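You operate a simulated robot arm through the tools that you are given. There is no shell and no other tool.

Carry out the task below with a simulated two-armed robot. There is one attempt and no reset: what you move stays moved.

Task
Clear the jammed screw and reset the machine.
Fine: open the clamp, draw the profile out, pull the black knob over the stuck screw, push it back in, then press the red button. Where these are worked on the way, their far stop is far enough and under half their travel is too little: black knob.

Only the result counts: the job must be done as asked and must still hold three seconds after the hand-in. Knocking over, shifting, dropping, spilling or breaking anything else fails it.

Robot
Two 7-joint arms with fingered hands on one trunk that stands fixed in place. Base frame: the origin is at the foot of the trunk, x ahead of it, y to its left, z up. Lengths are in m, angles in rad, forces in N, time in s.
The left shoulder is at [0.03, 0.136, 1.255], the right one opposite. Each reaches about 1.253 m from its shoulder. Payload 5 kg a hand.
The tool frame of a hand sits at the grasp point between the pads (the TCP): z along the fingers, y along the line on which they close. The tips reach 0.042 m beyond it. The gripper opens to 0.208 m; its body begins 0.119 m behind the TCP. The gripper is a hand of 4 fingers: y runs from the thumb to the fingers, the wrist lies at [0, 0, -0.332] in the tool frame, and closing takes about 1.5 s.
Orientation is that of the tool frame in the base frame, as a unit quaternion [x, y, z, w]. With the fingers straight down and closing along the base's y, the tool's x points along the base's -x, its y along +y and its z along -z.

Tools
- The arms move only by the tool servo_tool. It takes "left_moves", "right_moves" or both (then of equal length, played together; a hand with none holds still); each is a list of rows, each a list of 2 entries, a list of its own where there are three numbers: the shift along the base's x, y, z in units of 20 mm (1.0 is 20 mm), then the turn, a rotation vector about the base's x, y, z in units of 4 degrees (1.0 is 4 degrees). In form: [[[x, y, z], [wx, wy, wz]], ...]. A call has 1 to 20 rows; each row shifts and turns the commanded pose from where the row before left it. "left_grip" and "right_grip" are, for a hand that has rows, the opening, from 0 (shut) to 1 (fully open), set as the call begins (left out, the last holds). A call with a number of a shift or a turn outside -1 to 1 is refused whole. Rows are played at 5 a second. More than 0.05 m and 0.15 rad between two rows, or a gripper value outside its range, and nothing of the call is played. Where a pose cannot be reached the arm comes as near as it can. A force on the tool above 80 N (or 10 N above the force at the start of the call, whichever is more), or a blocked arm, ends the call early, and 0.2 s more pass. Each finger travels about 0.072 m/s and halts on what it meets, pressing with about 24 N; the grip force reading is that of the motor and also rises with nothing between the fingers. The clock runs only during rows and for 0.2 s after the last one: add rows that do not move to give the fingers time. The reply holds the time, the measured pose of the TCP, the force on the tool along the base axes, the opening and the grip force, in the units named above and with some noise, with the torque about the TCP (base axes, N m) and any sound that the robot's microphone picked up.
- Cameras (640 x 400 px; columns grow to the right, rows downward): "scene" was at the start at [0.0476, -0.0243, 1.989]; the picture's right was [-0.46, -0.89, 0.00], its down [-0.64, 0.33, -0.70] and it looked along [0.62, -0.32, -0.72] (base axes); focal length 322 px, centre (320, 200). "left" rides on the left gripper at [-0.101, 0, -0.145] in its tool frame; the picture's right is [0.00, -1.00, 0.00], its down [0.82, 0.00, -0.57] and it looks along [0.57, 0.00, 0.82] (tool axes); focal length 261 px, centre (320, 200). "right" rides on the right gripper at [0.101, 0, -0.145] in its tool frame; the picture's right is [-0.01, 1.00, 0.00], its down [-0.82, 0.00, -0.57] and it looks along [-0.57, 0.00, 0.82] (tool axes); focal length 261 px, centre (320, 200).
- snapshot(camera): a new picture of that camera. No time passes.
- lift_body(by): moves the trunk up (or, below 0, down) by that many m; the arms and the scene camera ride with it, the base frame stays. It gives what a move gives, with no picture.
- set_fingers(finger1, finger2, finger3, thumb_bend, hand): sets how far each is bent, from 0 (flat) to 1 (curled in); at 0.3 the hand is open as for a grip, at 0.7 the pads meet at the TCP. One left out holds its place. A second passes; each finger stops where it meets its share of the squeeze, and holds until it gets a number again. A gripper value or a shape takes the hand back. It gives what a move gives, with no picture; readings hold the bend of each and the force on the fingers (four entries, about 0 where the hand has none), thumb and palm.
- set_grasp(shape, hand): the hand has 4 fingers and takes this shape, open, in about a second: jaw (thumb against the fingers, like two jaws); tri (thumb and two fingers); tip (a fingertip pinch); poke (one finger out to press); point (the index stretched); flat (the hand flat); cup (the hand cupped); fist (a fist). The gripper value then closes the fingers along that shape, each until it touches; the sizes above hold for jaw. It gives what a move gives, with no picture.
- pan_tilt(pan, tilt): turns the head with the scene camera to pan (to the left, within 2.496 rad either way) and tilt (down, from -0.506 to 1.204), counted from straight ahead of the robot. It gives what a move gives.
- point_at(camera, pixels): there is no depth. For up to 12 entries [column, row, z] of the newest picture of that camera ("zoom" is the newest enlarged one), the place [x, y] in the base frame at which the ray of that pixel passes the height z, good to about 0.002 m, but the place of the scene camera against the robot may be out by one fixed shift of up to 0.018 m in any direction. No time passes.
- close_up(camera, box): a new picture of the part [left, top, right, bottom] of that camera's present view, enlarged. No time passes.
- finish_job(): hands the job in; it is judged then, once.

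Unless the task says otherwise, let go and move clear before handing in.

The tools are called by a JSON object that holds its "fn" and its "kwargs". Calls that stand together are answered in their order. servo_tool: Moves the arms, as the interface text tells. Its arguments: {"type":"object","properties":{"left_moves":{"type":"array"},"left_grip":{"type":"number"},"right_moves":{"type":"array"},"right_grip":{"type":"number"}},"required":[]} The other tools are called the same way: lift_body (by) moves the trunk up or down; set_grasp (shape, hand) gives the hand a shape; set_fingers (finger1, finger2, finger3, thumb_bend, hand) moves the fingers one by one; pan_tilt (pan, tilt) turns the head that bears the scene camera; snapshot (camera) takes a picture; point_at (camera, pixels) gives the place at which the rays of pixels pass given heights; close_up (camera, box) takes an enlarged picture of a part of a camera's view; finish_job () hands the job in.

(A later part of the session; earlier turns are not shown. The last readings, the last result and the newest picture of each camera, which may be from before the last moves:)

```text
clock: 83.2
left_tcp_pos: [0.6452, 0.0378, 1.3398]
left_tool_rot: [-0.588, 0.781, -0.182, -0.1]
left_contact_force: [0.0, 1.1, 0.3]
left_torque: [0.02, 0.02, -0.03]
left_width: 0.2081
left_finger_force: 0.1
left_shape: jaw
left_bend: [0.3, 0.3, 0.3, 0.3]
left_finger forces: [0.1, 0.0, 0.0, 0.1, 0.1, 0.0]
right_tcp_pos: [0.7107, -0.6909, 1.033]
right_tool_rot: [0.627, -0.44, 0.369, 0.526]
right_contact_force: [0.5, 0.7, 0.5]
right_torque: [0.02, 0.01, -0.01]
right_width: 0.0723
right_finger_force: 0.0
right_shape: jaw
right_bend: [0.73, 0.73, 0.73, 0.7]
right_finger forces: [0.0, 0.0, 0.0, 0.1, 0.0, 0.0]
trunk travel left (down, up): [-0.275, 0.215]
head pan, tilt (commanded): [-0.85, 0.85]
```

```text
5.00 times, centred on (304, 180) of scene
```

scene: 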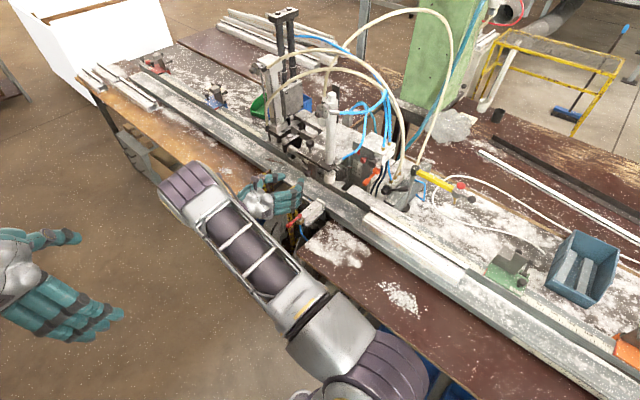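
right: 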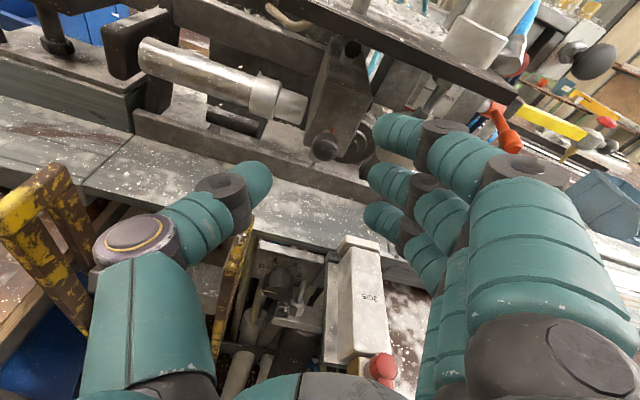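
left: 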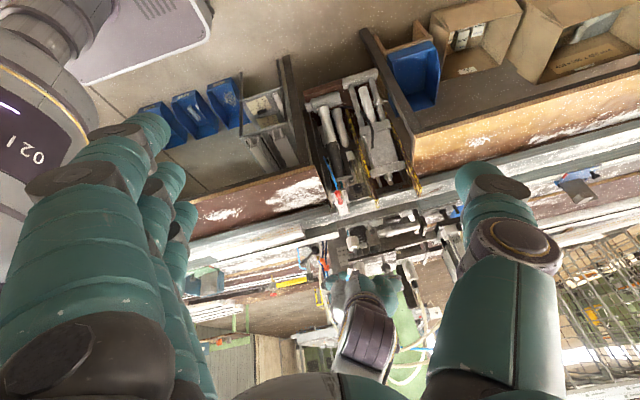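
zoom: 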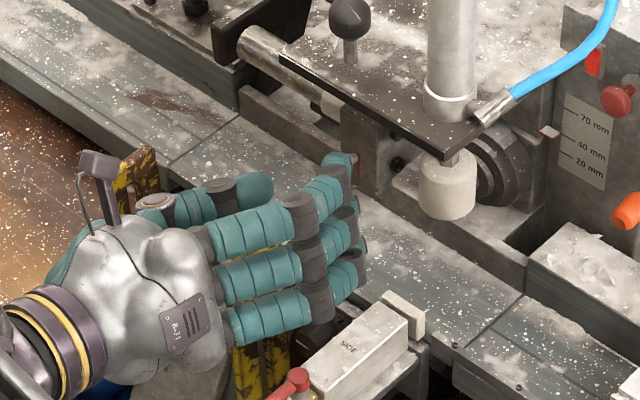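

Ball at (325, 145), squarely between thumb and fingers. I advance the remaining ~50 mm in small steps.

{"fn": "servo_tool", "kwargs": {"right_moves": [[[0, -0.5, -0.05], [0, 0, 0]], [[0, -0.5, -0.05], [0, 0, 0]], [[0, -0.5, -0.05], [0, 0, 0]], [[0, -0.5, 0], [0, 0, 0]]]}}

{"fn": "snapshot", "kwargs": {"camera": "right"}}

{"fn": "close_up", "kwargs": {"camera": "scene", "box": [250, 140, 362, 210]}}

```text
clock: 84.2
left_tcp_pos: [0.6437, 0.0381, 1.3401]
left_tool_rot: [-0.588, 0.782, -0.182, -0.101]
left_contact_force: [-0.5, 0.2, 0.3]
left_torque: [0.0, -0.04, -0.02]
left_width: 0.208
left_finger_force: 0.0
left_shape: jaw
left_bend: [0.3, 0.3, 0.3, 0.3]
left_finger forces: [0.0, 0.1, 0.0, 0.0, 0.0, 0.1]
right_tcp_pos: [0.7106, -0.7284, 1.031]
right_tool_rot: [0.627, -0.439, 0.37, 0.526]
right_contact_force: [0.3, 0.0, 0.1]
right_torque: [-0.01, 0.0, -0.05]
right_width: 0.0724
right_finger_force: 0.1
right_shape: jaw
right_bend: [0.73, 0.73, 0.73, 0.7]
right_finger forces: [0.0, 0.1, 0.1, 0.1, 0.0, 0.0]
trunk travel left (down, up): [-0.275, 0.215]
head pan, tilt (commanded): [-0.85, 0.85]
```

```text
taken
```

right: 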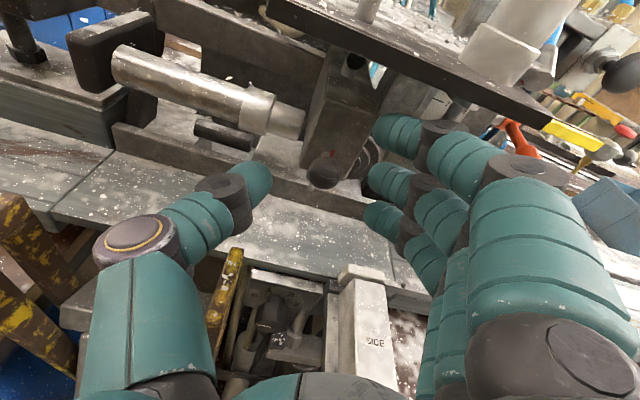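

```text
5.71 times, centred on (306, 175) of scene
```

zoom: 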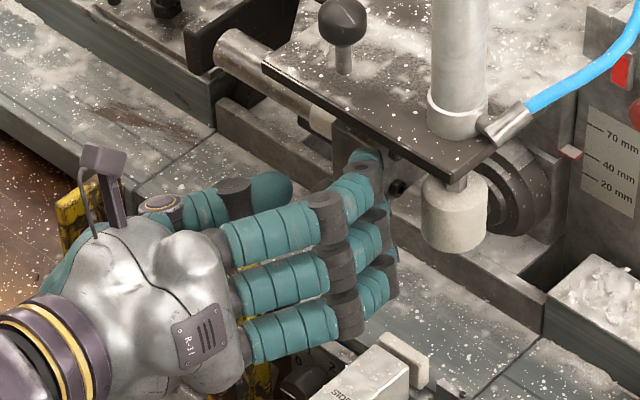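

Ball at (322, 172), almost at the pinch point. I go 14 mm further, then close.

{"fn": "servo_tool", "kwargs": {"right_moves": [[[0, -0.35, 0], [0, 0, 0]], [[0, -0.35, 0], [0, 0, 0]]]}}

{"fn": "close_up", "kwargs": {"camera": "right", "box": [230, 110, 422, 230]}}

```text
clock: 84.8
left_tcp_pos: [0.6426, 0.0422, 1.3401]
left_tool_rot: [-0.589, 0.781, -0.183, -0.101]
left_contact_force: [-0.3, 0.7, -0.5]
left_torque: [-0.05, 0.02, 0.0]
left_width: 0.2082
left_finger_force: 0.0
left_shape: jaw
left_bend: [0.3, 0.3, 0.3, 0.3]
left_finger forces: [0.0, 0.1, 0.0, 0.1, 0.0, 0.0]
right_tcp_pos: [0.7104, -0.7403, 1.0298]
right_tool_rot: [0.628, -0.439, 0.369, 0.526]
right_contact_force: [-5.0, 17.5, -0.9]
right_torque: [-0.79, -0.21, -0.68]
right_width: 0.0732
right_finger_force: 0.1
right_shape: jaw
right_bend: [0.75, 0.73, 0.73, 0.7]
right_finger forces: [16.7, 0.0, 0.0, 0.0, 0.1, 0.1]
trunk travel left (down, up): [-0.275, 0.215]
head pan, tilt (commanded): [-0.85, 0.85]
```

```text
3.33 times, centred on (326, 170) of right
```

zoom: 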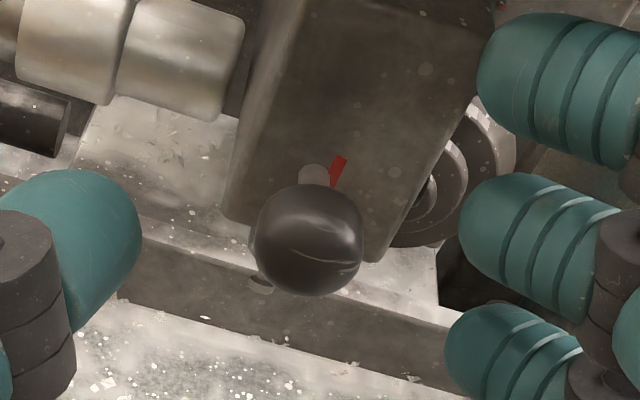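

The index touched the block face (17 N). I back off 20 mm and curl index and ring fingers in, leaving middle finger and thumb for the pinch.

{"fn": "servo_tool", "kwargs": {"right_moves": [[[0, 0.5, 0], [0, 0, 0]], [[0, 0.5, 0], [0, 0, 0]]]}}

{"fn": "set_fingers", "kwargs": {"hand": "right", "finger1": 1.0, "finger2": 0.5, "finger3": 1.0, "thumb_bend": 0.5}}

{"fn": "snapshot", "kwargs": {"camera": "right"}}

{"fn": "close_up", "kwargs": {"camera": "scene", "box": [250, 140, 362, 210]}}

```text
clock: 85.3
left_tcp_pos: [0.6434, 0.0398, 1.3389]
left_tool_rot: [-0.588, 0.782, -0.182, -0.101]
left_contact_force: [-0.1, 0.3, 0.4]
left_torque: [-0.07, 0.01, -0.01]
left_width: 0.2079
left_finger_force: 0.1
left_shape: jaw
left_bend: [0.3, 0.3, 0.3, 0.3]
left_finger forces: [0.1, 0.0, 0.0, 0.0, 0.0, 0.0]
right_tcp_pos: [0.7109, -0.7247, 1.0303]
right_tool_rot: [0.627, -0.439, 0.369, 0.527]
right_contact_force: [-0.7, 0.1, 0.7]
right_torque: [0.03, -0.01, -0.01]
right_width: 0.0726
right_finger_force: 0.0
right_shape: jaw
right_bend: [0.74, 0.73, 0.73, 0.7]
right_finger forces: [0.0, 0.0, 0.0, 0.0, 0.1, 0.1]
trunk travel left (down, up): [-0.275, 0.215]
head pan, tilt (commanded): [-0.85, 0.85]
```

```text
clock: 86.3
left_tcp_pos: [0.6442, 0.038, 1.3393]
left_tool_rot: [-0.588, 0.782, -0.181, -0.101]
left_contact_force: [0.7, 0.4, 0.5]
left_torque: [-0.02, 0.0, -0.02]
left_width: 0.2081
left_finger_force: 0.0
left_shape: jaw
left_bend: [0.3, 0.3, 0.3, 0.3]
left_finger forces: [0.0, 0.0, 0.1, 0.0, 0.1, 0.0]
right_tcp_pos: [0.7105, -0.7235, 1.0307]
right_tool_rot: [0.627, -0.44, 0.369, 0.526]
right_contact_force: [-0.6, -0.3, -0.3]
right_torque: [0.02, 0.0, -0.01]
right_width: 0.0844
right_finger_force: 0.0
right_shape: fingers
right_bend: [1.0, 0.5, 1.0, 0.5]
right_finger forces: [0.0, 0.0, 0.0, 0.0, 0.1, 0.1]
trunk travel left (down, up): [-0.275, 0.215]
head pan, tilt (commanded): [-0.85, 0.85]
```

```text
taken
```

right: 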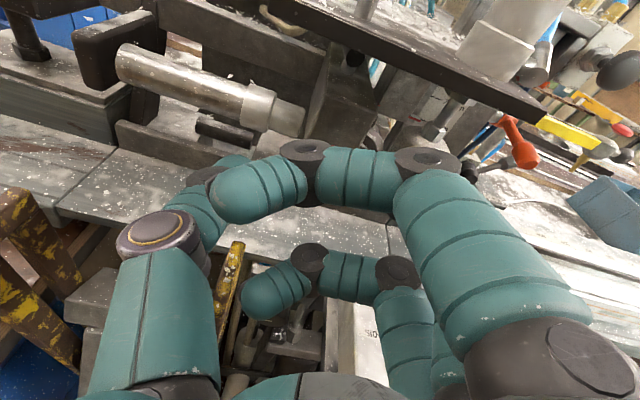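

```text
5.71 times, centred on (306, 175) of scene
```

zoom: 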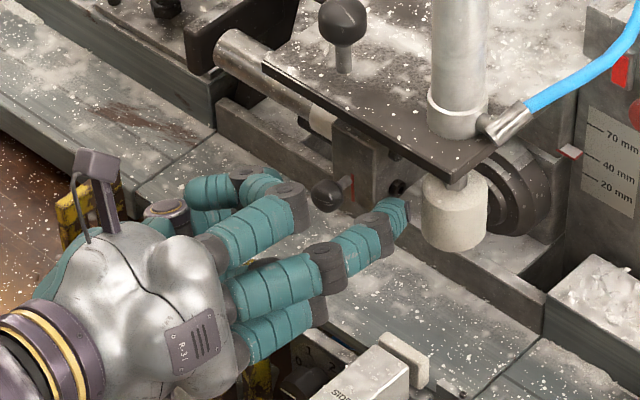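

Index and ring are curled; they pass above and below the ball. I narrow middle and thumb to 0.6 before advancing.

{"fn": "set_fingers", "kwargs": {"hand": "right", "finger2": 0.6, "thumb_bend": 0.6}}

{"fn": "close_up", "kwargs": {"camera": "scene", "box": [270, 150, 350, 200]}}

{"fn": "snapshot", "kwargs": {"camera": "right"}}

```text
clock: 87.3
left_tcp_pos: [0.645, 0.0383, 1.3393]
left_tool_rot: [-0.588, 0.781, -0.182, -0.101]
left_contact_force: [-0.2, 0.6, 0.7]
left_torque: [-0.02, 0.02, -0.02]
left_width: 0.2078
left_finger_force: 0.1
left_shape: jaw
left_bend: [0.3, 0.3, 0.3, 0.3]
left_finger forces: [0.1, 0.1, 0.1, 0.1, 0.0, 0.0]
right_tcp_pos: [0.7099, -0.7242, 1.03]
right_tool_rot: [0.627, -0.44, 0.369, 0.526]
right_contact_force: [-0.4, 0.0, 0.4]
right_torque: [0.02, -0.02, 0.03]
right_width: 0.0767
right_finger_force: 0.0
right_shape: fingers
right_bend: [1.0, 0.6, 1.0, 0.6]
right_finger forces: [0.0, 0.1, 0.1, 0.0, 0.1, 0.0]
trunk travel left (down, up): [-0.275, 0.215]
head pan, tilt (commanded): [-0.85, 0.85]
```

```text
8.00 times, centred on (310, 175) of scene
```

zoom: 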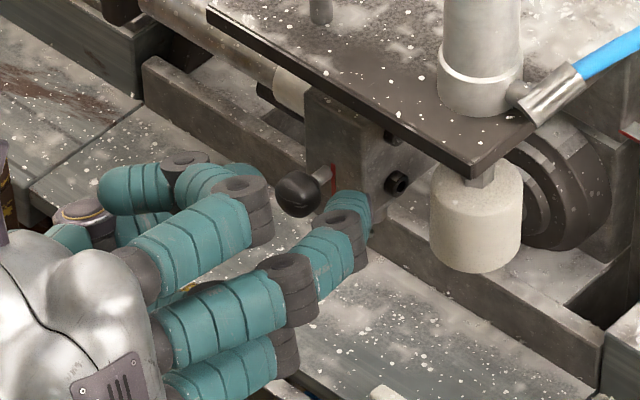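

```text
taken
```

right: 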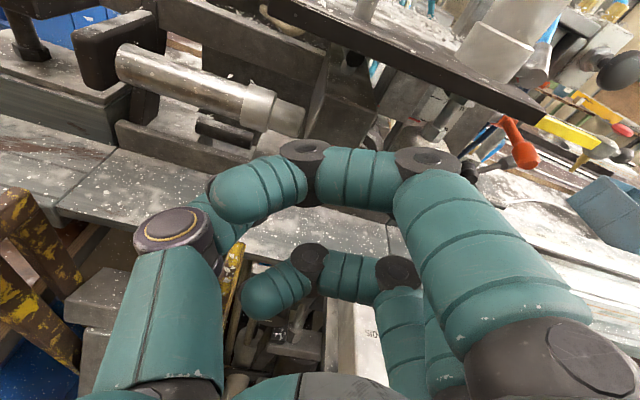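

The thumb's place is unclear in this finger mode. I'll go back to the plain jaw shape with a slight back-off, and use a slightly shallower depth (TCP y ≈ −0.735) so the index stays off the block.

{"fn": "servo_tool", "kwargs": {"right_moves": [[[0, 0.5, 0], [0, 0, 0]], [[0, 0.5, 0], [0, 0, 0]], [[0, 0, 0], [0, 0, 0]], [[0, 0, 0], [0, 0, 0]], [[0, 0, 0], [0, 0, 0]], [[0, 0, 0], [0, 0, 0]], [[0, 0, 0], [0, 0, 0]]], "right_grip": 0.35}}

{"fn": "snapshot", "kwargs": {"camera": "right"}}

{"fn": "close_up", "kwargs": {"camera": "scene", "box": [260, 145, 356, 205]}}

```text
clock: 89.0
left_tcp_pos: [0.6442, 0.0378, 1.3394]
left_tool_rot: [-0.588, 0.781, -0.183, -0.101]
left_contact_force: [0.0, -0.2, 0.3]
left_torque: [0.01, 0.01, -0.01]
left_width: 0.208
left_finger_force: 0.0
left_shape: jaw
left_bend: [0.3, 0.3, 0.3, 0.3]
left_finger forces: [0.0, 0.1, 0.0, 0.1, 0.0, 0.0]
right_tcp_pos: [0.7094, -0.7041, 1.0313]
right_tool_rot: [0.628, -0.439, 0.369, 0.526]
right_contact_force: [0.0, 0.5, 0.8]
right_torque: [0.0, 0.01, 0.0]
right_width: 0.0721
right_finger_force: 0.0
right_shape: jaw
right_bend: [0.73, 0.73, 0.73, 0.7]
right_finger forces: [0.0, 0.0, 0.1, 0.0, 0.0, 0.0]
trunk travel left (down, up): [-0.275, 0.215]
head pan, tilt (commanded): [-0.85, 0.85]
```

```text
taken
```

right: 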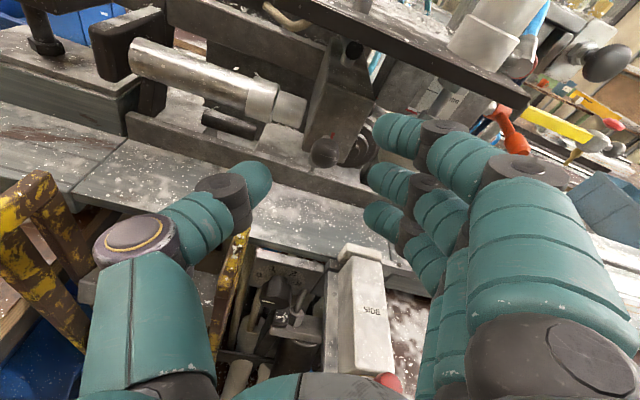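

```text
6.67 times, centred on (308, 175) of scene
```

zoom: 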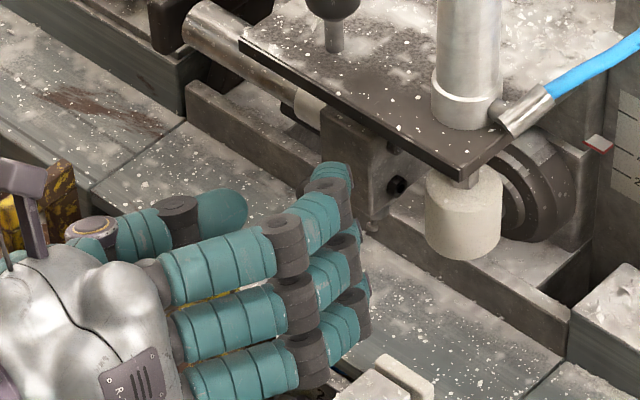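

Back in the jaw shape with the ball (323, 150) centred. I advance 30 mm to TCP y ≈ −0.735.

{"fn": "servo_tool", "kwargs": {"right_moves": [[[0, -0.5, 0], [0, 0, 0]], [[0, -0.5, 0], [0, 0, 0]], [[0, -0.5, 0], [0, 0, 0]]]}}

{"fn": "close_up", "kwargs": {"camera": "right", "box": [230, 110, 422, 230]}}

```text
clock: 89.8
left_tcp_pos: [0.6437, 0.039, 1.3401]
left_tool_rot: [-0.588, 0.782, -0.182, -0.101]
left_contact_force: [-1.0, -0.2, -0.6]
left_torque: [0.04, 0.01, 0.0]
left_width: 0.208
left_finger_force: 0.2
left_shape: jaw
left_bend: [0.3, 0.3, 0.3, 0.3]
left_finger forces: [0.1, 0.1, 0.0, 0.0, 0.0, 0.0]
right_tcp_pos: [0.7096, -0.734, 1.0304]
right_tool_rot: [0.627, -0.44, 0.369, 0.527]
right_contact_force: [-0.7, 0.7, 0.4]
right_torque: [0.0, 0.02, 0.0]
right_width: 0.0722
right_finger_force: 0.1
right_shape: jaw
right_bend: [0.73, 0.73, 0.73, 0.7]
right_finger forces: [0.1, 0.1, 0.0, 0.0, 0.0, 0.0]
trunk travel left (down, up): [-0.275, 0.215]
head pan, tilt (commanded): [-0.85, 0.85]
```

```text
3.33 times, centred on (326, 170) of right
```

zoom: 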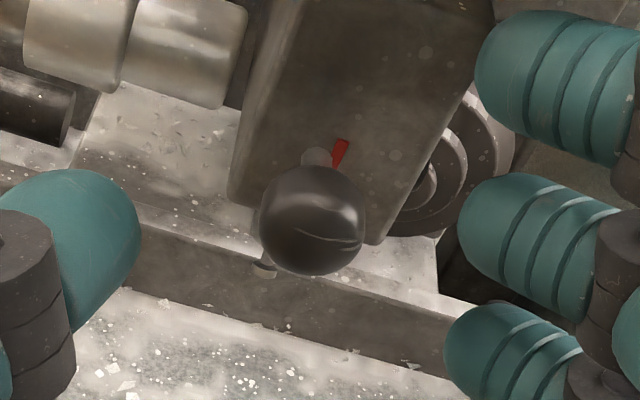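

No contact; the ball (full (324, 176)) is level with thumb and middle finger. I close the jaw on it.

{"fn": "servo_tool", "kwargs": {"right_moves": [[[0, 0, 0], [0, 0, 0]], [[0, 0, 0], [0, 0, 0]], [[0, 0, 0], [0, 0, 0]], [[0, 0, 0], [0, 0, 0]], [[0, 0, 0], [0, 0, 0]]], "right_grip": 0}}

{"fn": "close_up", "kwargs": {"camera": "right", "box": [230, 110, 422, 230]}}

{"fn": "close_up", "kwargs": {"camera": "scene", "box": [270, 150, 350, 200]}}

```text
clock: 91.0
left_tcp_pos: [0.6442, 0.0392, 1.3396]
left_tool_rot: [-0.588, 0.782, -0.182, -0.101]
left_contact_force: [0.0, -0.8, -0.5]
left_torque: [0.03, -0.01, 0.0]
left_width: 0.2083
left_finger_force: 0.0
left_shape: jaw
left_bend: [0.3, 0.3, 0.3, 0.3]
left_finger forces: [0.0, 0.0, 0.1, 0.1, 0.0, 0.1]
right_tcp_pos: [0.7108, -0.7326, 1.0302]
right_tool_rot: [0.627, -0.44, 0.369, 0.526]
right_contact_force: [2.1, -0.4, -0.6]
right_torque: [-0.2, -0.26, -0.23]
right_width: 0.0177
right_finger_force: 24.3
right_shape: jaw
right_bend: [0.73, 0.72, 0.7, 0.7]
right_finger forces: [9.1, 8.0, 0.0, 0.0, 19.1, 0.0]
trunk travel left (down, up): [-0.275, 0.215]
head pan, tilt (commanded): [-0.85, 0.85]
```

```text
3.33 times, centred on (326, 170) of right
```

zoom: 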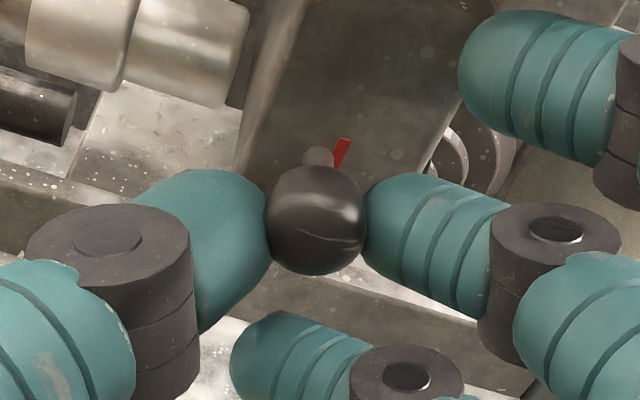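

```text
8.00 times, centred on (310, 175) of scene
```

zoom: 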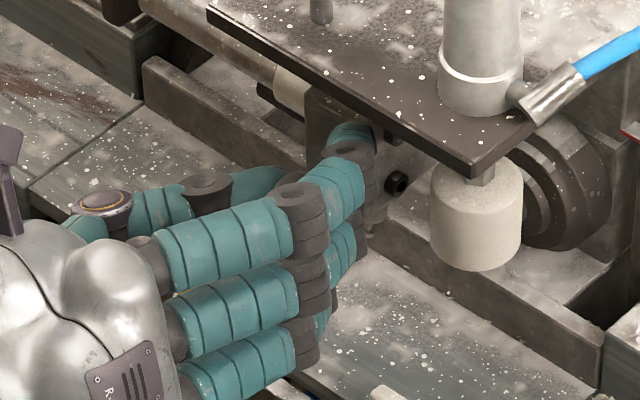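

The ball is pinched squarely between thumb (19 N) and middle finger (8 N). Now I pull it toward +y in small steps.

{"fn": "servo_tool", "kwargs": {"right_moves": [[[0, 0.25, 0], [0, 0, 0]], [[0, 0.25, 0], [0, 0, 0]], [[0, 0.25, 0], [0, 0, 0]], [[0, 0.25, 0], [0, 0, 0]]]}}

{"fn": "close_up", "kwargs": {"camera": "right", "box": [230, 110, 422, 230]}}

```text
clock: 92.0
left_tcp_pos: [0.6457, 0.0371, 1.3392]
left_tool_rot: [-0.588, 0.782, -0.181, -0.101]
left_contact_force: [0.0, -0.6, -0.7]
left_torque: [0.02, 0.01, -0.02]
left_width: 0.2081
left_finger_force: 0.1
left_shape: jaw
left_bend: [0.3, 0.3, 0.3, 0.3]
left_finger forces: [0.0, 0.0, 0.0, 0.1, 0.0, 0.0]
right_tcp_pos: [0.7093, -0.7168, 1.03]
right_tool_rot: [0.628, -0.439, 0.369, 0.526]
right_contact_force: [12.7, -13.3, -1.3]
right_torque: [-0.06, -0.02, 0.27]
right_width: 0.0147
right_finger_force: 24.3
right_shape: jaw
right_bend: [0.75, 0.72, 0.7, 0.7]
right_finger forces: [0.0, 6.6, 0.0, 0.0, 17.2, 0.0]
trunk travel left (down, up): [-0.275, 0.215]
head pan, tilt (commanded): [-0.85, 0.85]
```

```text
3.33 times, centred on (326, 170) of right
```

zoom: 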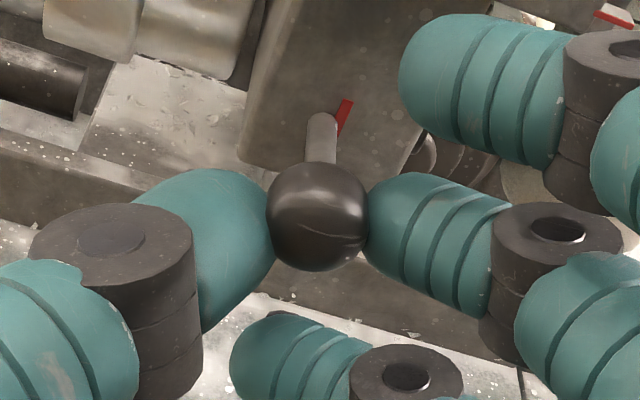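

The knob is coming out (its stem is visibly longer at zoom (322, 145)) with 13 N. I keep pulling to find the far stop.

{"fn": "servo_tool", "kwargs": {"right_moves": [[[0, 0.25, 0], [0, 0, 0]], [[0, 0.25, 0], [0, 0, 0]], [[0, 0.25, 0], [0, 0, 0]], [[0, 0.25, 0], [0, 0, 0]]]}}

{"fn": "close_up", "kwargs": {"camera": "right", "box": [230, 110, 422, 230]}}

```text
clock: 93.0
left_tcp_pos: [0.6427, 0.038, 1.3391]
left_tool_rot: [-0.588, 0.782, -0.182, -0.1]
left_contact_force: [-0.4, -0.8, -0.6]
left_torque: [0.01, 0.01, 0.0]
left_width: 0.208
left_finger_force: 0.1
left_shape: jaw
left_bend: [0.3, 0.3, 0.3, 0.3]
left_finger forces: [0.0, 0.1, 0.0, 0.0, 0.0, 0.0]
right_tcp_pos: [0.7087, -0.6934, 1.0307]
right_tool_rot: [0.627, -0.44, 0.368, 0.527]
right_contact_force: [-1.2, 0.6, -0.7]
right_torque: [0.01, 0.01, 0.0]
right_width: 0.0117
right_finger_force: 24.2
right_shape: jaw
right_bend: [0.75, 0.73, 0.7, 0.72]
right_finger forces: [0.0, 0.0, 0.0, 0.1, 0.1, 0.1]
trunk travel left (down, up): [-0.275, 0.215]
head pan, tilt (commanded): [-0.85, 0.85]
```

```text
3.33 times, centred on (326, 170) of right
```

zoom: 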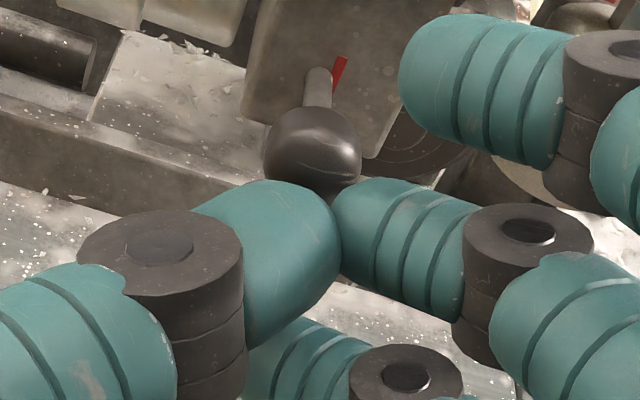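

The fingers slipped off the ball (forces zero, ball ahead of the tips at zoom (313, 150)). I check how far out it stayed.

{"fn": "point_at", "kwargs": {"camera": "right", "pixels": [[324, 155, 1.026], [324, 155, 1.02], [324, 155, 1.03], [325.5, 131, 1.026]]}}

{"fn": "close_up", "kwargs": {"camera": "scene", "box": [270, 150, 350, 200]}}

```text
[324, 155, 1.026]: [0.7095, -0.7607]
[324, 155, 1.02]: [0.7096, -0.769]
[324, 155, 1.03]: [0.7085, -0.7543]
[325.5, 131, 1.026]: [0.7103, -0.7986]
```

```text
8.00 times, centred on (310, 175) of scene
```

zoom: 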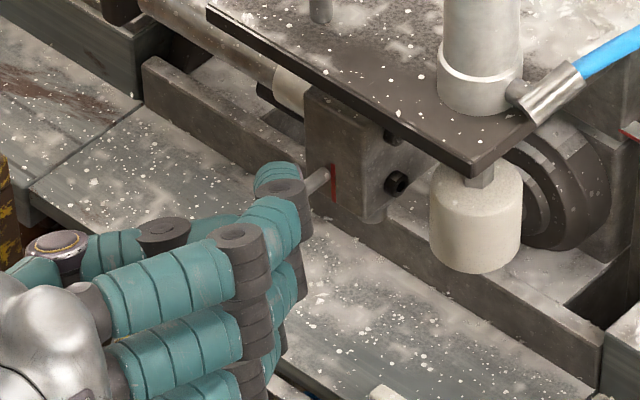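

The knob stayed partly out (protrusion ~34 mm vs 23 mm before). I'll re-grip deeper: open, advance 42 mm and close with the ball nearer the palm.

{"fn": "servo_tool", "kwargs": {"right_moves": [[[0, 0, 0], [0, 0, 0]], [[0, 0, 0], [0, 0, 0]], [[0, 0, 0], [0, 0, 0]], [[0, 0, 0], [0, 0, 0]], [[0, -0.4, 0], [0, 0, 0]], [[0, -0.5, 0], [0, 0, 0]], [[0, -0.5, 0], [0, 0, 0]], [[0, -0.5, 0], [0, 0, 0]], [[0, -0.2, 0], [0, 0, 0]]], "right_grip": 0.35}}

{"fn": "close_up", "kwargs": {"camera": "right", "box": [230, 110, 422, 230]}}

```text
clock: 95.0
left_tcp_pos: [0.6445, 0.0392, 1.3397]
left_tool_rot: [-0.588, 0.782, -0.182, -0.101]
left_contact_force: [1.5, -0.5, 0.5]
left_torque: [-0.02, 0.02, 0.0]
left_width: 0.208
left_finger_force: 0.1
left_shape: jaw
left_bend: [0.3, 0.3, 0.3, 0.3]
left_finger forces: [0.1, 0.1, 0.0, 0.0, 0.0, 0.0]
right_tcp_pos: [0.7101, -0.7357, 1.0303]
right_tool_rot: [0.628, -0.44, 0.368, 0.526]
right_contact_force: [0.0, 0.9, 0.9]
right_torque: [-0.03, -0.01, -0.03]
right_width: 0.0721
right_finger_force: 0.1
right_shape: jaw
right_bend: [0.74, 0.73, 0.73, 0.7]
right_finger forces: [0.9, 0.1, 0.1, 0.0, 0.0, 0.1]
trunk travel left (down, up): [-0.275, 0.215]
head pan, tilt (commanded): [-0.85, 0.85]
```

```text
3.33 times, centred on (326, 170) of right
```

zoom: 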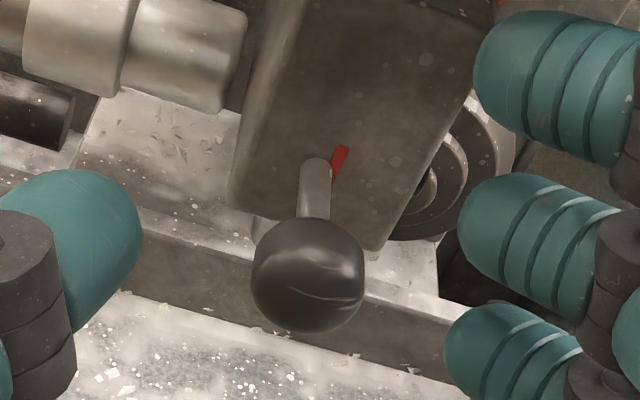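

The ball now stands about 18 mm further out than at first (zoom (308, 275)), and it holds there. I close on it again and pull on.

{"fn": "servo_tool", "kwargs": {"right_moves": [[[0, 0, 0], [0, 0, 0]], [[0, 0, 0], [0, 0, 0]], [[0, 0, 0], [0, 0, 0]], [[0, 0, 0], [0, 0, 0]], [[0, 0, 0], [0, 0, 0]]], "right_grip": 0}}

{"fn": "servo_tool", "kwargs": {"right_moves": [[[0, 0.2, 0], [0, 0, 0]], [[0, 0.2, 0], [0, 0, 0]], [[0, 0.2, 0], [0, 0, 0]]]}}

{"fn": "close_up", "kwargs": {"camera": "right", "box": [230, 110, 422, 230]}}

```text
clock: 96.2
left_tcp_pos: [0.6452, 0.0392, 1.3388]
left_tool_rot: [-0.588, 0.782, -0.181, -0.101]
left_contact_force: [0.3, 0.1, 0.0]
left_torque: [0.0, -0.03, 0.06]
left_width: 0.2081
left_finger_force: 0.0
left_shape: jaw
left_bend: [0.3, 0.3, 0.3, 0.3]
left_finger forces: [0.0, 0.0, 0.0, 0.0, 0.0, 0.0]
right_tcp_pos: [0.7107, -0.7353, 1.0293]
right_tool_rot: [0.627, -0.44, 0.37, 0.525]
right_contact_force: [3.5, 2.2, -3.6]
right_torque: [-0.45, -0.36, -0.68]
right_width: 0.0117
right_finger_force: 23.6
right_shape: jaw
right_bend: [0.74, 0.71, 0.7, 0.71]
right_finger forces: [14.3, 8.3, 0.0, 0.0, 21.5, 0.0]
trunk travel left (down, up): [-0.275, 0.215]
head pan, tilt (commanded): [-0.85, 0.85]
```

```text
clock: 97.0
left_tcp_pos: [0.6447, 0.0364, 1.3397]
left_tool_rot: [-0.588, 0.782, -0.18, -0.101]
left_contact_force: [-0.4, -0.3, 0.4]
left_torque: [0.01, 0.03, 0.0]
left_width: 0.208
left_finger_force: 0.1
left_shape: jaw
left_bend: [0.3, 0.3, 0.3, 0.3]
left_finger forces: [0.0, 0.1, 0.0, 0.0, 0.0, 0.0]
right_tcp_pos: [0.7105, -0.7279, 1.0295]
right_tool_rot: [0.627, -0.44, 0.369, 0.527]
right_contact_force: [12.0, -38.9, -1.4]
right_torque: [-0.21, -0.05, -0.08]
right_width: 0.0072
right_finger_force: 23.8
right_shape: jaw
right_bend: [0.75, 0.68, 0.7, 0.69]
right_finger forces: [0.0, 9.1, 0.0, 0.1, 25.7, 0.1]
trunk travel left (down, up): [-0.275, 0.215]
head pan, tilt (commanded): [-0.85, 0.85]
```

```text
3.33 times, centred on (326, 170) of right
```

zoom: 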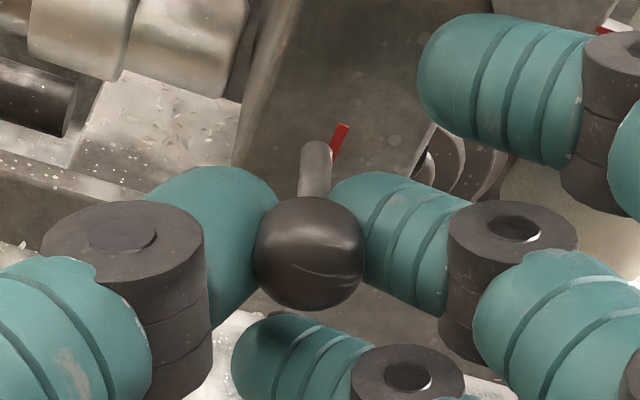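

The pull force jumped to 39 N with the ball no longer following: the knob is at its far stop, about 20 mm out. Now I release, back off, and then push it in with closed fingertips.

{"fn": "servo_tool", "kwargs": {"right_moves": [[[0, -0.2, 0], [0, 0, 0]], [[0, 0, 0], [0, 0, 0]], [[0, 0, 0], [0, 0, 0]], [[0, 0, 0], [0, 0, 0]], [[0, 0.5, 0], [0, 0, 0]], [[0, 1, 0], [0, 0, 0]], [[0, 1, 0], [0, 0, 0]], [[0, 1, 0], [0, 0, 0]]], "right_grip": 0.35}}

{"fn": "close_up", "kwargs": {"camera": "right", "box": [230, 80, 422, 200]}}

{"fn": "close_up", "kwargs": {"camera": "scene", "box": [270, 150, 350, 200]}}

```text
clock: 98.8
left_tcp_pos: [0.6435, 0.0394, 1.3392]
left_tool_rot: [-0.588, 0.782, -0.182, -0.101]
left_contact_force: [-0.7, 1.3, -1.0]
left_torque: [-0.1, 0.0, -0.01]
left_width: 0.208
left_finger_force: 0.1
left_shape: jaw
left_bend: [0.3, 0.3, 0.3, 0.3]
left_finger forces: [0.1, 0.1, 0.1, 0.0, 0.1, 0.1]
right_tcp_pos: [0.7088, -0.6588, 1.0306]
right_tool_rot: [0.627, -0.44, 0.369, 0.526]
right_contact_force: [-0.9, 0.3, -0.8]
right_torque: [0.0, 0.03, 0.06]
right_width: 0.0724
right_finger_force: 0.0
right_shape: jaw
right_bend: [0.74, 0.73, 0.73, 0.7]
right_finger forces: [0.0, 0.0, 0.0, 0.0, 0.0, 0.1]
trunk travel left (down, up): [-0.275, 0.215]
head pan, tilt (commanded): [-0.85, 0.85]
```

```text
3.33 times, centred on (326, 140) of right
```

zoom: 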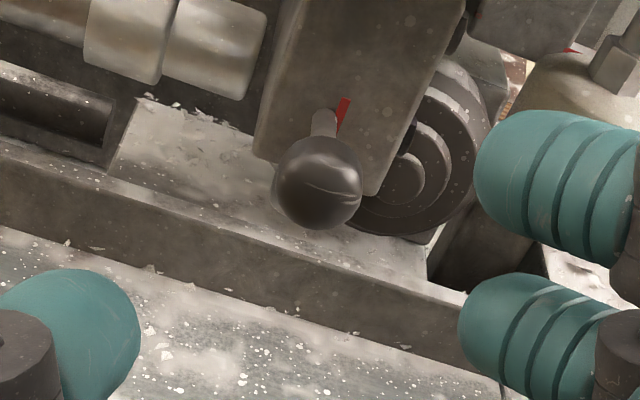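

```text
8.00 times, centred on (310, 175) of scene
```

zoom: 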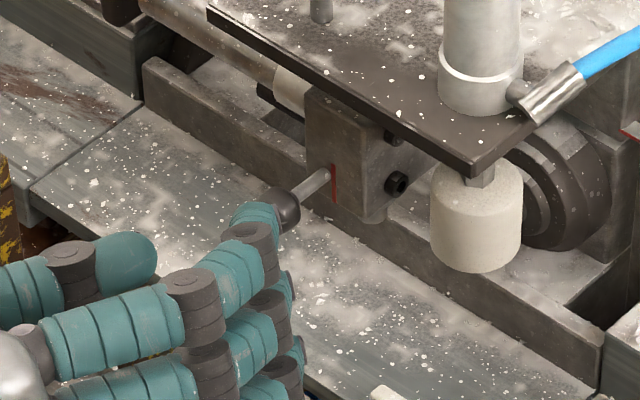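

The knob clearly stands out on a longer stem in both views. I close the fingers and advance to push it back in.

{"fn": "servo_tool", "kwargs": {"right_moves": [[[0, 0, 0], [0, 0, 0]], [[0, 0, 0], [0, 0, 0]], [[0, 0, 0], [0, 0, 0]], [[0, 0, 0], [0, 0, 0]], [[0, -0.3, 0], [0, 0, 0]], [[0, -0.3, 0], [0, 0, 0]], [[0, -0.3, 0], [0, 0, 0]], [[0, -0.3, 0], [0, 0, 0]]], "right_grip": 0}}

{"fn": "close_up", "kwargs": {"camera": "right", "box": [230, 80, 422, 200]}}

{"fn": "close_up", "kwargs": {"camera": "scene", "box": [270, 150, 350, 200]}}

```text
clock: 100.5
left_tcp_pos: [0.6432, 0.0388, 1.3392]
left_tool_rot: [-0.588, 0.782, -0.182, -0.1]
left_contact_force: [0.7, 0.7, 0.0]
left_torque: [0.02, -0.01, 0.03]
left_width: 0.2078
left_finger_force: 0.0
left_shape: jaw
left_bend: [0.3, 0.3, 0.3, 0.3]
left_finger forces: [0.0, 0.0, 0.0, 0.0, 0.0, 0.0]
right_tcp_pos: [0.7102, -0.6825, 1.0303]
right_tool_rot: [0.627, -0.441, 0.369, 0.526]
right_contact_force: [0.4, 0.4, -0.1]
right_torque: [0.01, -0.01, 0.01]
right_width: 0.0001
right_finger_force: 23.7
right_shape: jaw
right_bend: [0.7, 0.7, 0.7, 0.7]
right_finger forces: [0.0, 0.1, 0.1, 0.0, 0.0, 0.0]
trunk travel left (down, up): [-0.275, 0.215]
head pan, tilt (commanded): [-0.85, 0.85]
```

```text
3.33 times, centred on (326, 140) of right
```

zoom: 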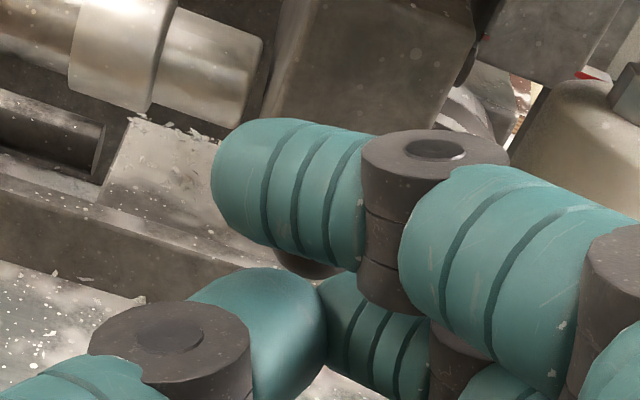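

```text
8.00 times, centred on (310, 175) of scene
```

zoom: 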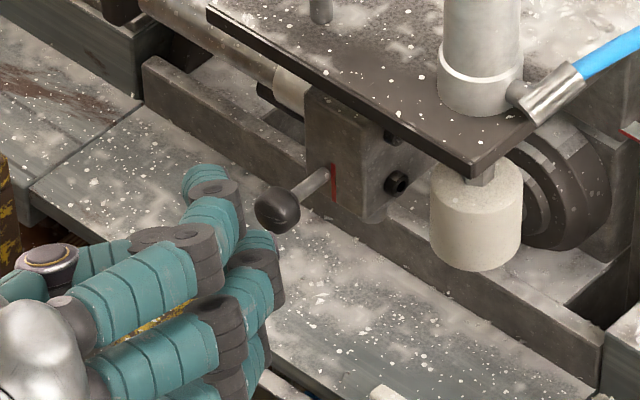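

The knob is fully in view at (277, 210) on its long stem, right before the closed fingertips. I push toward −y in 4 mm steps.

{"fn": "servo_tool", "kwargs": {"right_moves": [[[0, -0.2, 0], [0, 0, 0]], [[0, -0.2, 0], [0, 0, 0]], [[0, -0.2, 0], [0, 0, 0]], [[0, -0.2, 0], [0, 0, 0]], [[0, -0.2, 0], [0, 0, 0]]]}}

{"fn": "close_up", "kwargs": {"camera": "scene", "box": [270, 150, 350, 200]}}

{"fn": "close_up", "kwargs": {"camera": "right", "box": [230, 80, 422, 200]}}

```text
clock: 101.8
left_tcp_pos: [0.645, 0.039, 1.3395]
left_tool_rot: [-0.588, 0.781, -0.182, -0.102]
left_contact_force: [0.5, -1.4, -0.2]
left_torque: [0.03, 0.02, -0.01]
left_width: 0.208
left_finger_force: 0.0
left_shape: jaw
left_bend: [0.3, 0.3, 0.3, 0.3]
left_finger forces: [0.1, 0.1, 0.1, 0.0, 0.0, 0.0]
right_tcp_pos: [0.7112, -0.7029, 1.0307]
right_tool_rot: [0.627, -0.44, 0.369, 0.527]
right_contact_force: [0.4, 0.3, 0.0]
right_torque: [0.0, 0.0, 0.01]
right_width: 0.0
right_finger_force: 24.7
right_shape: jaw
right_bend: [0.7, 0.7, 0.7, 0.7]
right_finger forces: [0.0, 0.0, 0.0, 0.0, 0.0, 0.1]
trunk travel left (down, up): [-0.275, 0.215]
head pan, tilt (commanded): [-0.85, 0.85]
```

```text
8.00 times, centred on (310, 175) of scene
```

zoom: 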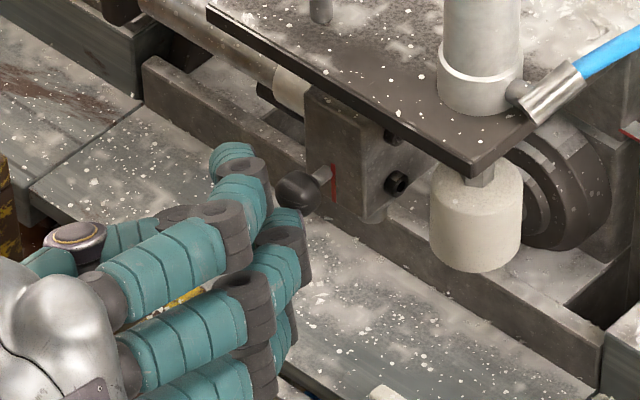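

```text
3.33 times, centred on (326, 140) of right
```

zoom: 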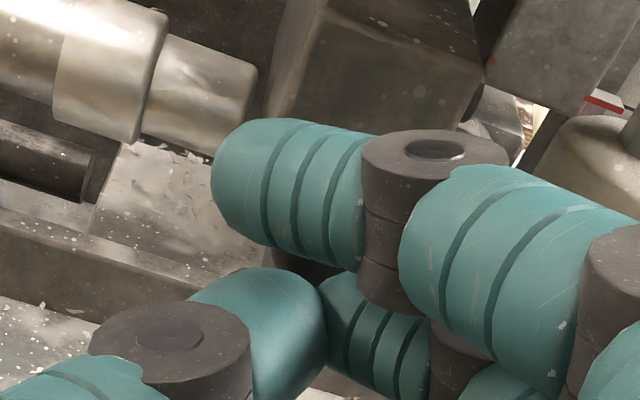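

The ball is nearly back at its original place (scene (300, 191)). I push on gently until it seats.

{"fn": "servo_tool", "kwargs": {"right_moves": [[[0, -0.15, 0], [0, 0, 0]], [[0, -0.15, 0], [0, 0, 0]], [[0, -0.15, 0], [0, 0, 0]], [[0, -0.15, 0], [0, 0, 0]]]}}

{"fn": "close_up", "kwargs": {"camera": "scene", "box": [270, 150, 350, 200]}}

```text
clock: 102.8
left_tcp_pos: [0.643, 0.0419, 1.3398]
left_tool_rot: [-0.588, 0.781, -0.183, -0.1]
left_contact_force: [1.2, -0.3, 0.7]
left_torque: [0.04, 0.0, -0.02]
left_width: 0.208
left_finger_force: 0.0
left_shape: jaw
left_bend: [0.3, 0.3, 0.3, 0.3]
left_finger forces: [0.0, 0.0, 0.1, 0.0, 0.0, 0.1]
right_tcp_pos: [0.709, -0.7095, 1.031]
right_tool_rot: [0.628, -0.439, 0.369, 0.525]
right_contact_force: [-11.0, 40.3, -0.8]
right_torque: [-0.1, -0.02, -0.87]
right_width: 0.0001
right_finger_force: 23.6
right_shape: jaw
right_bend: [0.7, 0.69, 0.7, 0.69]
right_finger forces: [0.0, 62.4, 0.0, 0.1, 0.0, 0.1]
trunk travel left (down, up): [-0.275, 0.215]
head pan, tilt (commanded): [-0.85, 0.85]
```

```text
8.00 times, centred on (310, 175) of scene
```

zoom: 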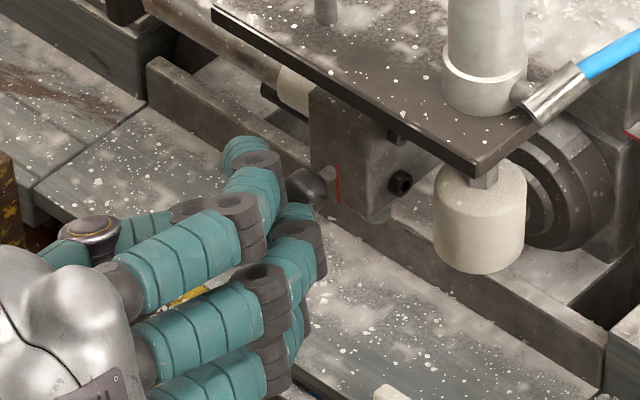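

The knob is seated (40 N resistance). I back off and check the knob and the screw.

{"fn": "servo_tool", "kwargs": {"right_moves": [[[0, 0.5, 0], [0, 0, 0]], [[0, 1, 0], [0, 0, 0]], [[0, 1, 0], [0, 0, 0]], [[0, 1, 0.5], [0, 0, 0]], [[0, 1, 0.5], [0, 0, 0]], [[0, 0.5, 0.5], [0, 0, 0]]]}}

{"fn": "close_up", "kwargs": {"camera": "scene", "box": [270, 150, 350, 200]}}

{"fn": "snapshot", "kwargs": {"camera": "right"}}

{"fn": "snapshot", "kwargs": {"camera": "scene"}}

```text
clock: 104.2
left_tcp_pos: [0.6438, 0.0387, 1.3394]
left_tool_rot: [-0.588, 0.782, -0.182, -0.101]
left_contact_force: [-0.1, -0.1, 0.1]
left_torque: [0.02, -0.04, 0.01]
left_width: 0.2082
left_finger_force: 0.1
left_shape: jaw
left_bend: [0.3, 0.3, 0.3, 0.3]
left_finger forces: [0.1, 0.0, 0.0, 0.0, 0.0, 0.1]
right_tcp_pos: [0.7096, -0.6155, 1.0613]
right_tool_rot: [0.627, -0.44, 0.369, 0.526]
right_contact_force: [1.2, 0.5, -0.3]
right_torque: [0.02, 0.0, 0.03]
right_width: 0.0
right_finger_force: 24.2
right_shape: jaw
right_bend: [0.7, 0.7, 0.7, 0.7]
right_finger forces: [0.0, 0.0, 0.0, 0.0, 0.0, 0.0]
trunk travel left (down, up): [-0.275, 0.215]
head pan, tilt (commanded): [-0.85, 0.85]
```

```text
8.00 times, centred on (310, 175) of scene
```

zoom: 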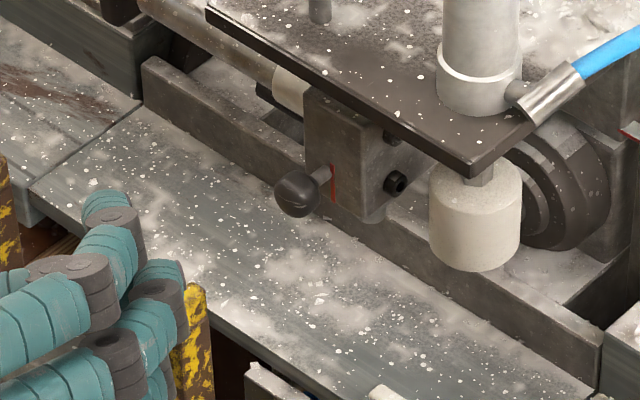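

```text
taken
```

right: 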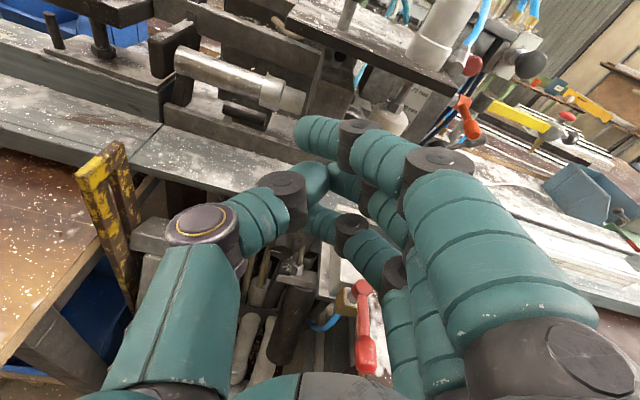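

```text
taken
```

scene: 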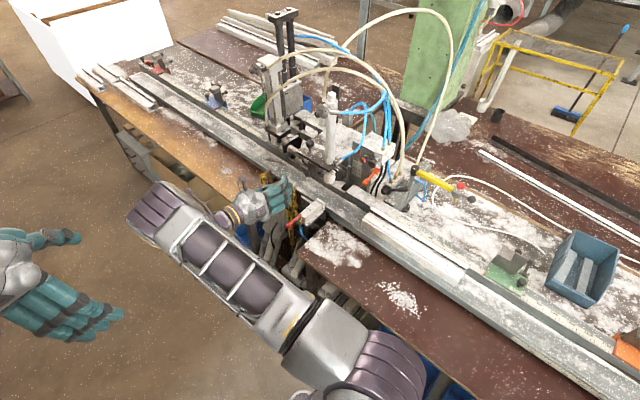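

The knob is back where it began (scene (298, 193)). I check from the left camera whether the screw has gone from the nozzle.

{"fn": "snapshot", "kwargs": {"camera": "left"}}

{"fn": "close_up", "kwargs": {"camera": "left", "box": [330, 200, 442, 270]}}

{"fn": "close_up", "kwargs": {"camera": "scene", "box": [300, 160, 348, 190]}}

```text
taken
```

left: 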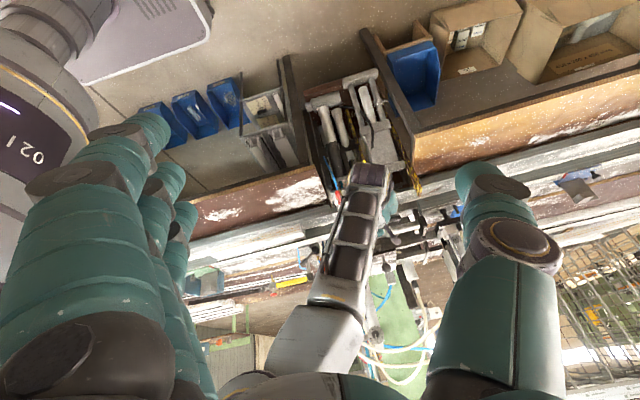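

```text
5.71 times, centred on (386, 235) of left
```

zoom: 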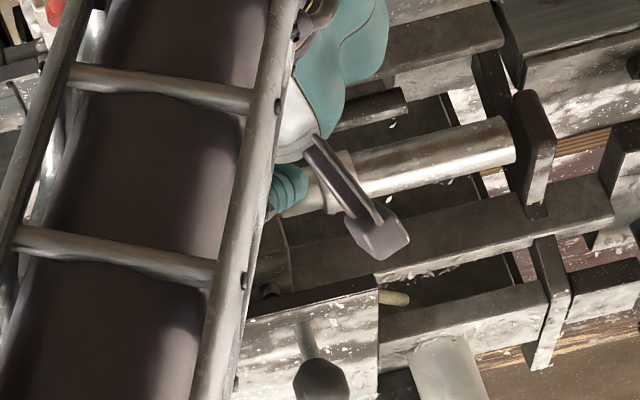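

```text
13.33 times, centred on (324, 175) of scene
```

zoom: 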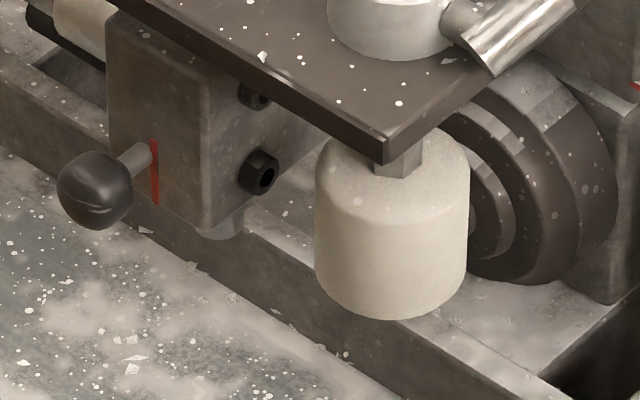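

No screw shows at the nozzle now (scene zoom (220, 232)), and the knob is home. Next, the red mushroom button at (0.527, −0.890, 1.127): I retreat and shift toward it while rolling the hand further so the thumb points down, away from the clamp cylinder.

{"fn": "servo_tool", "kwargs": {"right_moves": [[[0, 1, 0.5], [0, 0, 0]], [[0, 1, 0.5], [0, 0, 0]], [[-1, 0, 0.5], [0, 0.985, 0.174]], [[-1, 0, 0.5], [0, 0.985, 0.174]], [[-1, 0, 0.5], [0, 0.985, 0.174]], [[-1, 0, 0.5], [0, 0.985, 0.174]], [[-1, 0, 0.5], [0, 0.985, 0.174]], [[-1, 0, 0.5], [0, 0.985, 0.174]], [[-1, 0, 0.3], [0, 0.985, 0.174]], [[-1, 0, 0], [0, 0.985, 0.174]], [[-1, 0, 0], [0, 0.985, 0.174]], [[0, 0, 0], [0, 0.985, 0.174]], [[0, 0, 0], [0, 0.985, 0.174]], [[0, 0, 0], [0, 0.985, 0.174]], [[0, 0, 0], [0, 0.985, 0.174]], [[0, 0, 0], [0, 0.985, 0.174]]]}}

{"fn": "snapshot", "kwargs": {"camera": "right"}}

{"fn": "snapshot", "kwargs": {"camera": "scene"}}

```text
clock: 107.5
left_tcp_pos: [0.6435, 0.0385, 1.3394]
left_tool_rot: [-0.588, 0.782, -0.182, -0.101]
left_contact_force: [0.2, 0.6, 0.5]
left_torque: [0.04, -0.02, 0.02]
left_width: 0.2081
left_finger_force: 0.0
left_shape: jaw
left_bend: [0.3, 0.3, 0.3, 0.3]
left_finger forces: [0.1, 0.0, 0.0, 0.1, 0.0, 0.0]
right_tcp_pos: [0.5296, -0.5728, 1.1466]
right_tool_rot: [0.761, -0.093, 0.079, 0.637]
right_contact_force: [-0.2, 0.4, -0.6]
right_torque: [-0.01, 0.01, 0.01]
right_width: 0.0
right_finger_force: 24.0
right_shape: jaw
right_bend: [0.7, 0.7, 0.7, 0.7]
right_finger forces: [0.1, 0.1, 0.0, 0.0, 0.1, 0.0]
trunk travel left (down, up): [-0.275, 0.215]
head pan, tilt (commanded): [-0.85, 0.85]
```

```text
taken
```

right: 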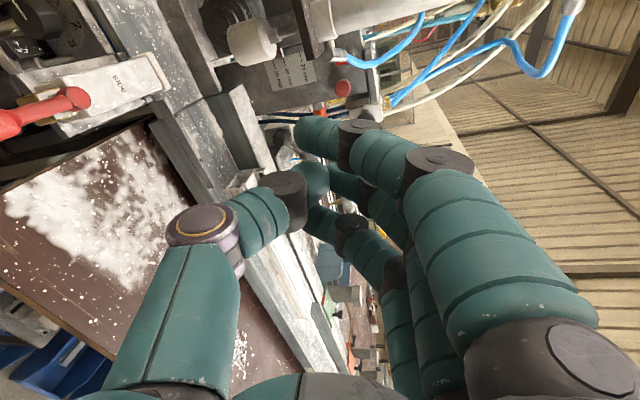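

```text
taken
```

scene: 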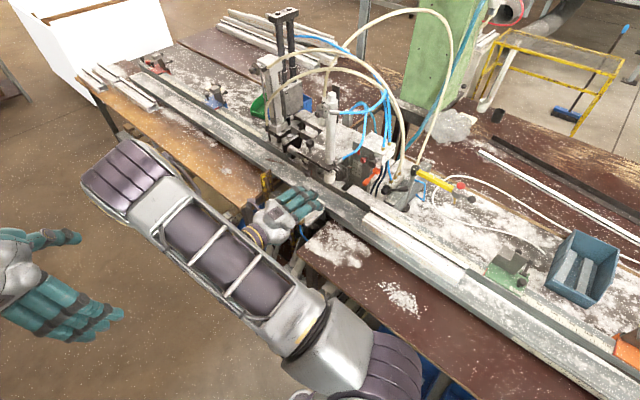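

The hand is now fingers-up, thumb-down at (0.53, −0.573, 1.147); the red button shows at right (343, 88). I form a single pointer: middle finger extended, the rest curled.

{"fn": "set_fingers", "kwargs": {"hand": "right", "finger1": 1.0, "finger2": 0.55, "finger3": 1.0, "thumb_bend": 1.0}}

{"fn": "snapshot", "kwargs": {"camera": "right"}}

{"fn": "close_up", "kwargs": {"camera": "scene", "box": [230, 140, 390, 240]}}

```text
clock: 108.5
left_tcp_pos: [0.6437, 0.0387, 1.3394]
left_tool_rot: [-0.588, 0.782, -0.182, -0.101]
left_contact_force: [-0.1, -0.3, -0.3]
left_torque: [-0.02, 0.01, 0.01]
left_width: 0.208
left_finger_force: 0.1
left_shape: jaw
left_bend: [0.3, 0.3, 0.3, 0.3]
left_finger forces: [0.0, 0.0, 0.1, 0.0, 0.0, 0.0]
right_tcp_pos: [0.531, -0.5728, 1.1465]
right_tool_rot: [0.761, -0.093, 0.079, 0.638]
right_contact_force: [-0.7, 0.8, -0.1]
right_torque: [0.01, 0.01, 0.01]
right_width: 0.0722
right_finger_force: 0.0
right_shape: fingers
right_bend: [1.0, 0.55, 1.0, 1.0]
right_finger forces: [0.0, 0.0, 0.1, 0.1, 0.0, 0.0]
trunk travel left (down, up): [-0.275, 0.215]
head pan, tilt (commanded): [-0.85, 0.85]
```

```text
taken
```

right: 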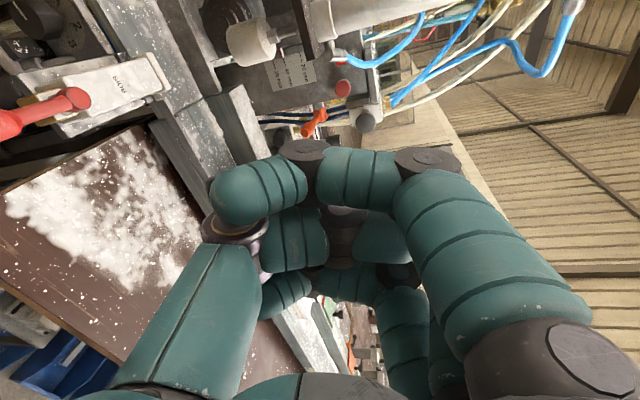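

```text
4.00 times, centred on (310, 190) of scene
```

zoom: 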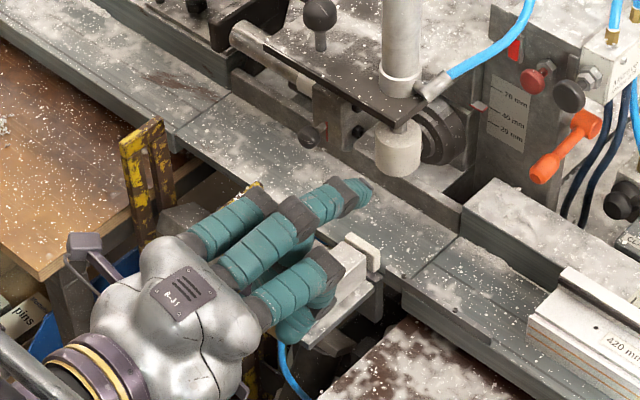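

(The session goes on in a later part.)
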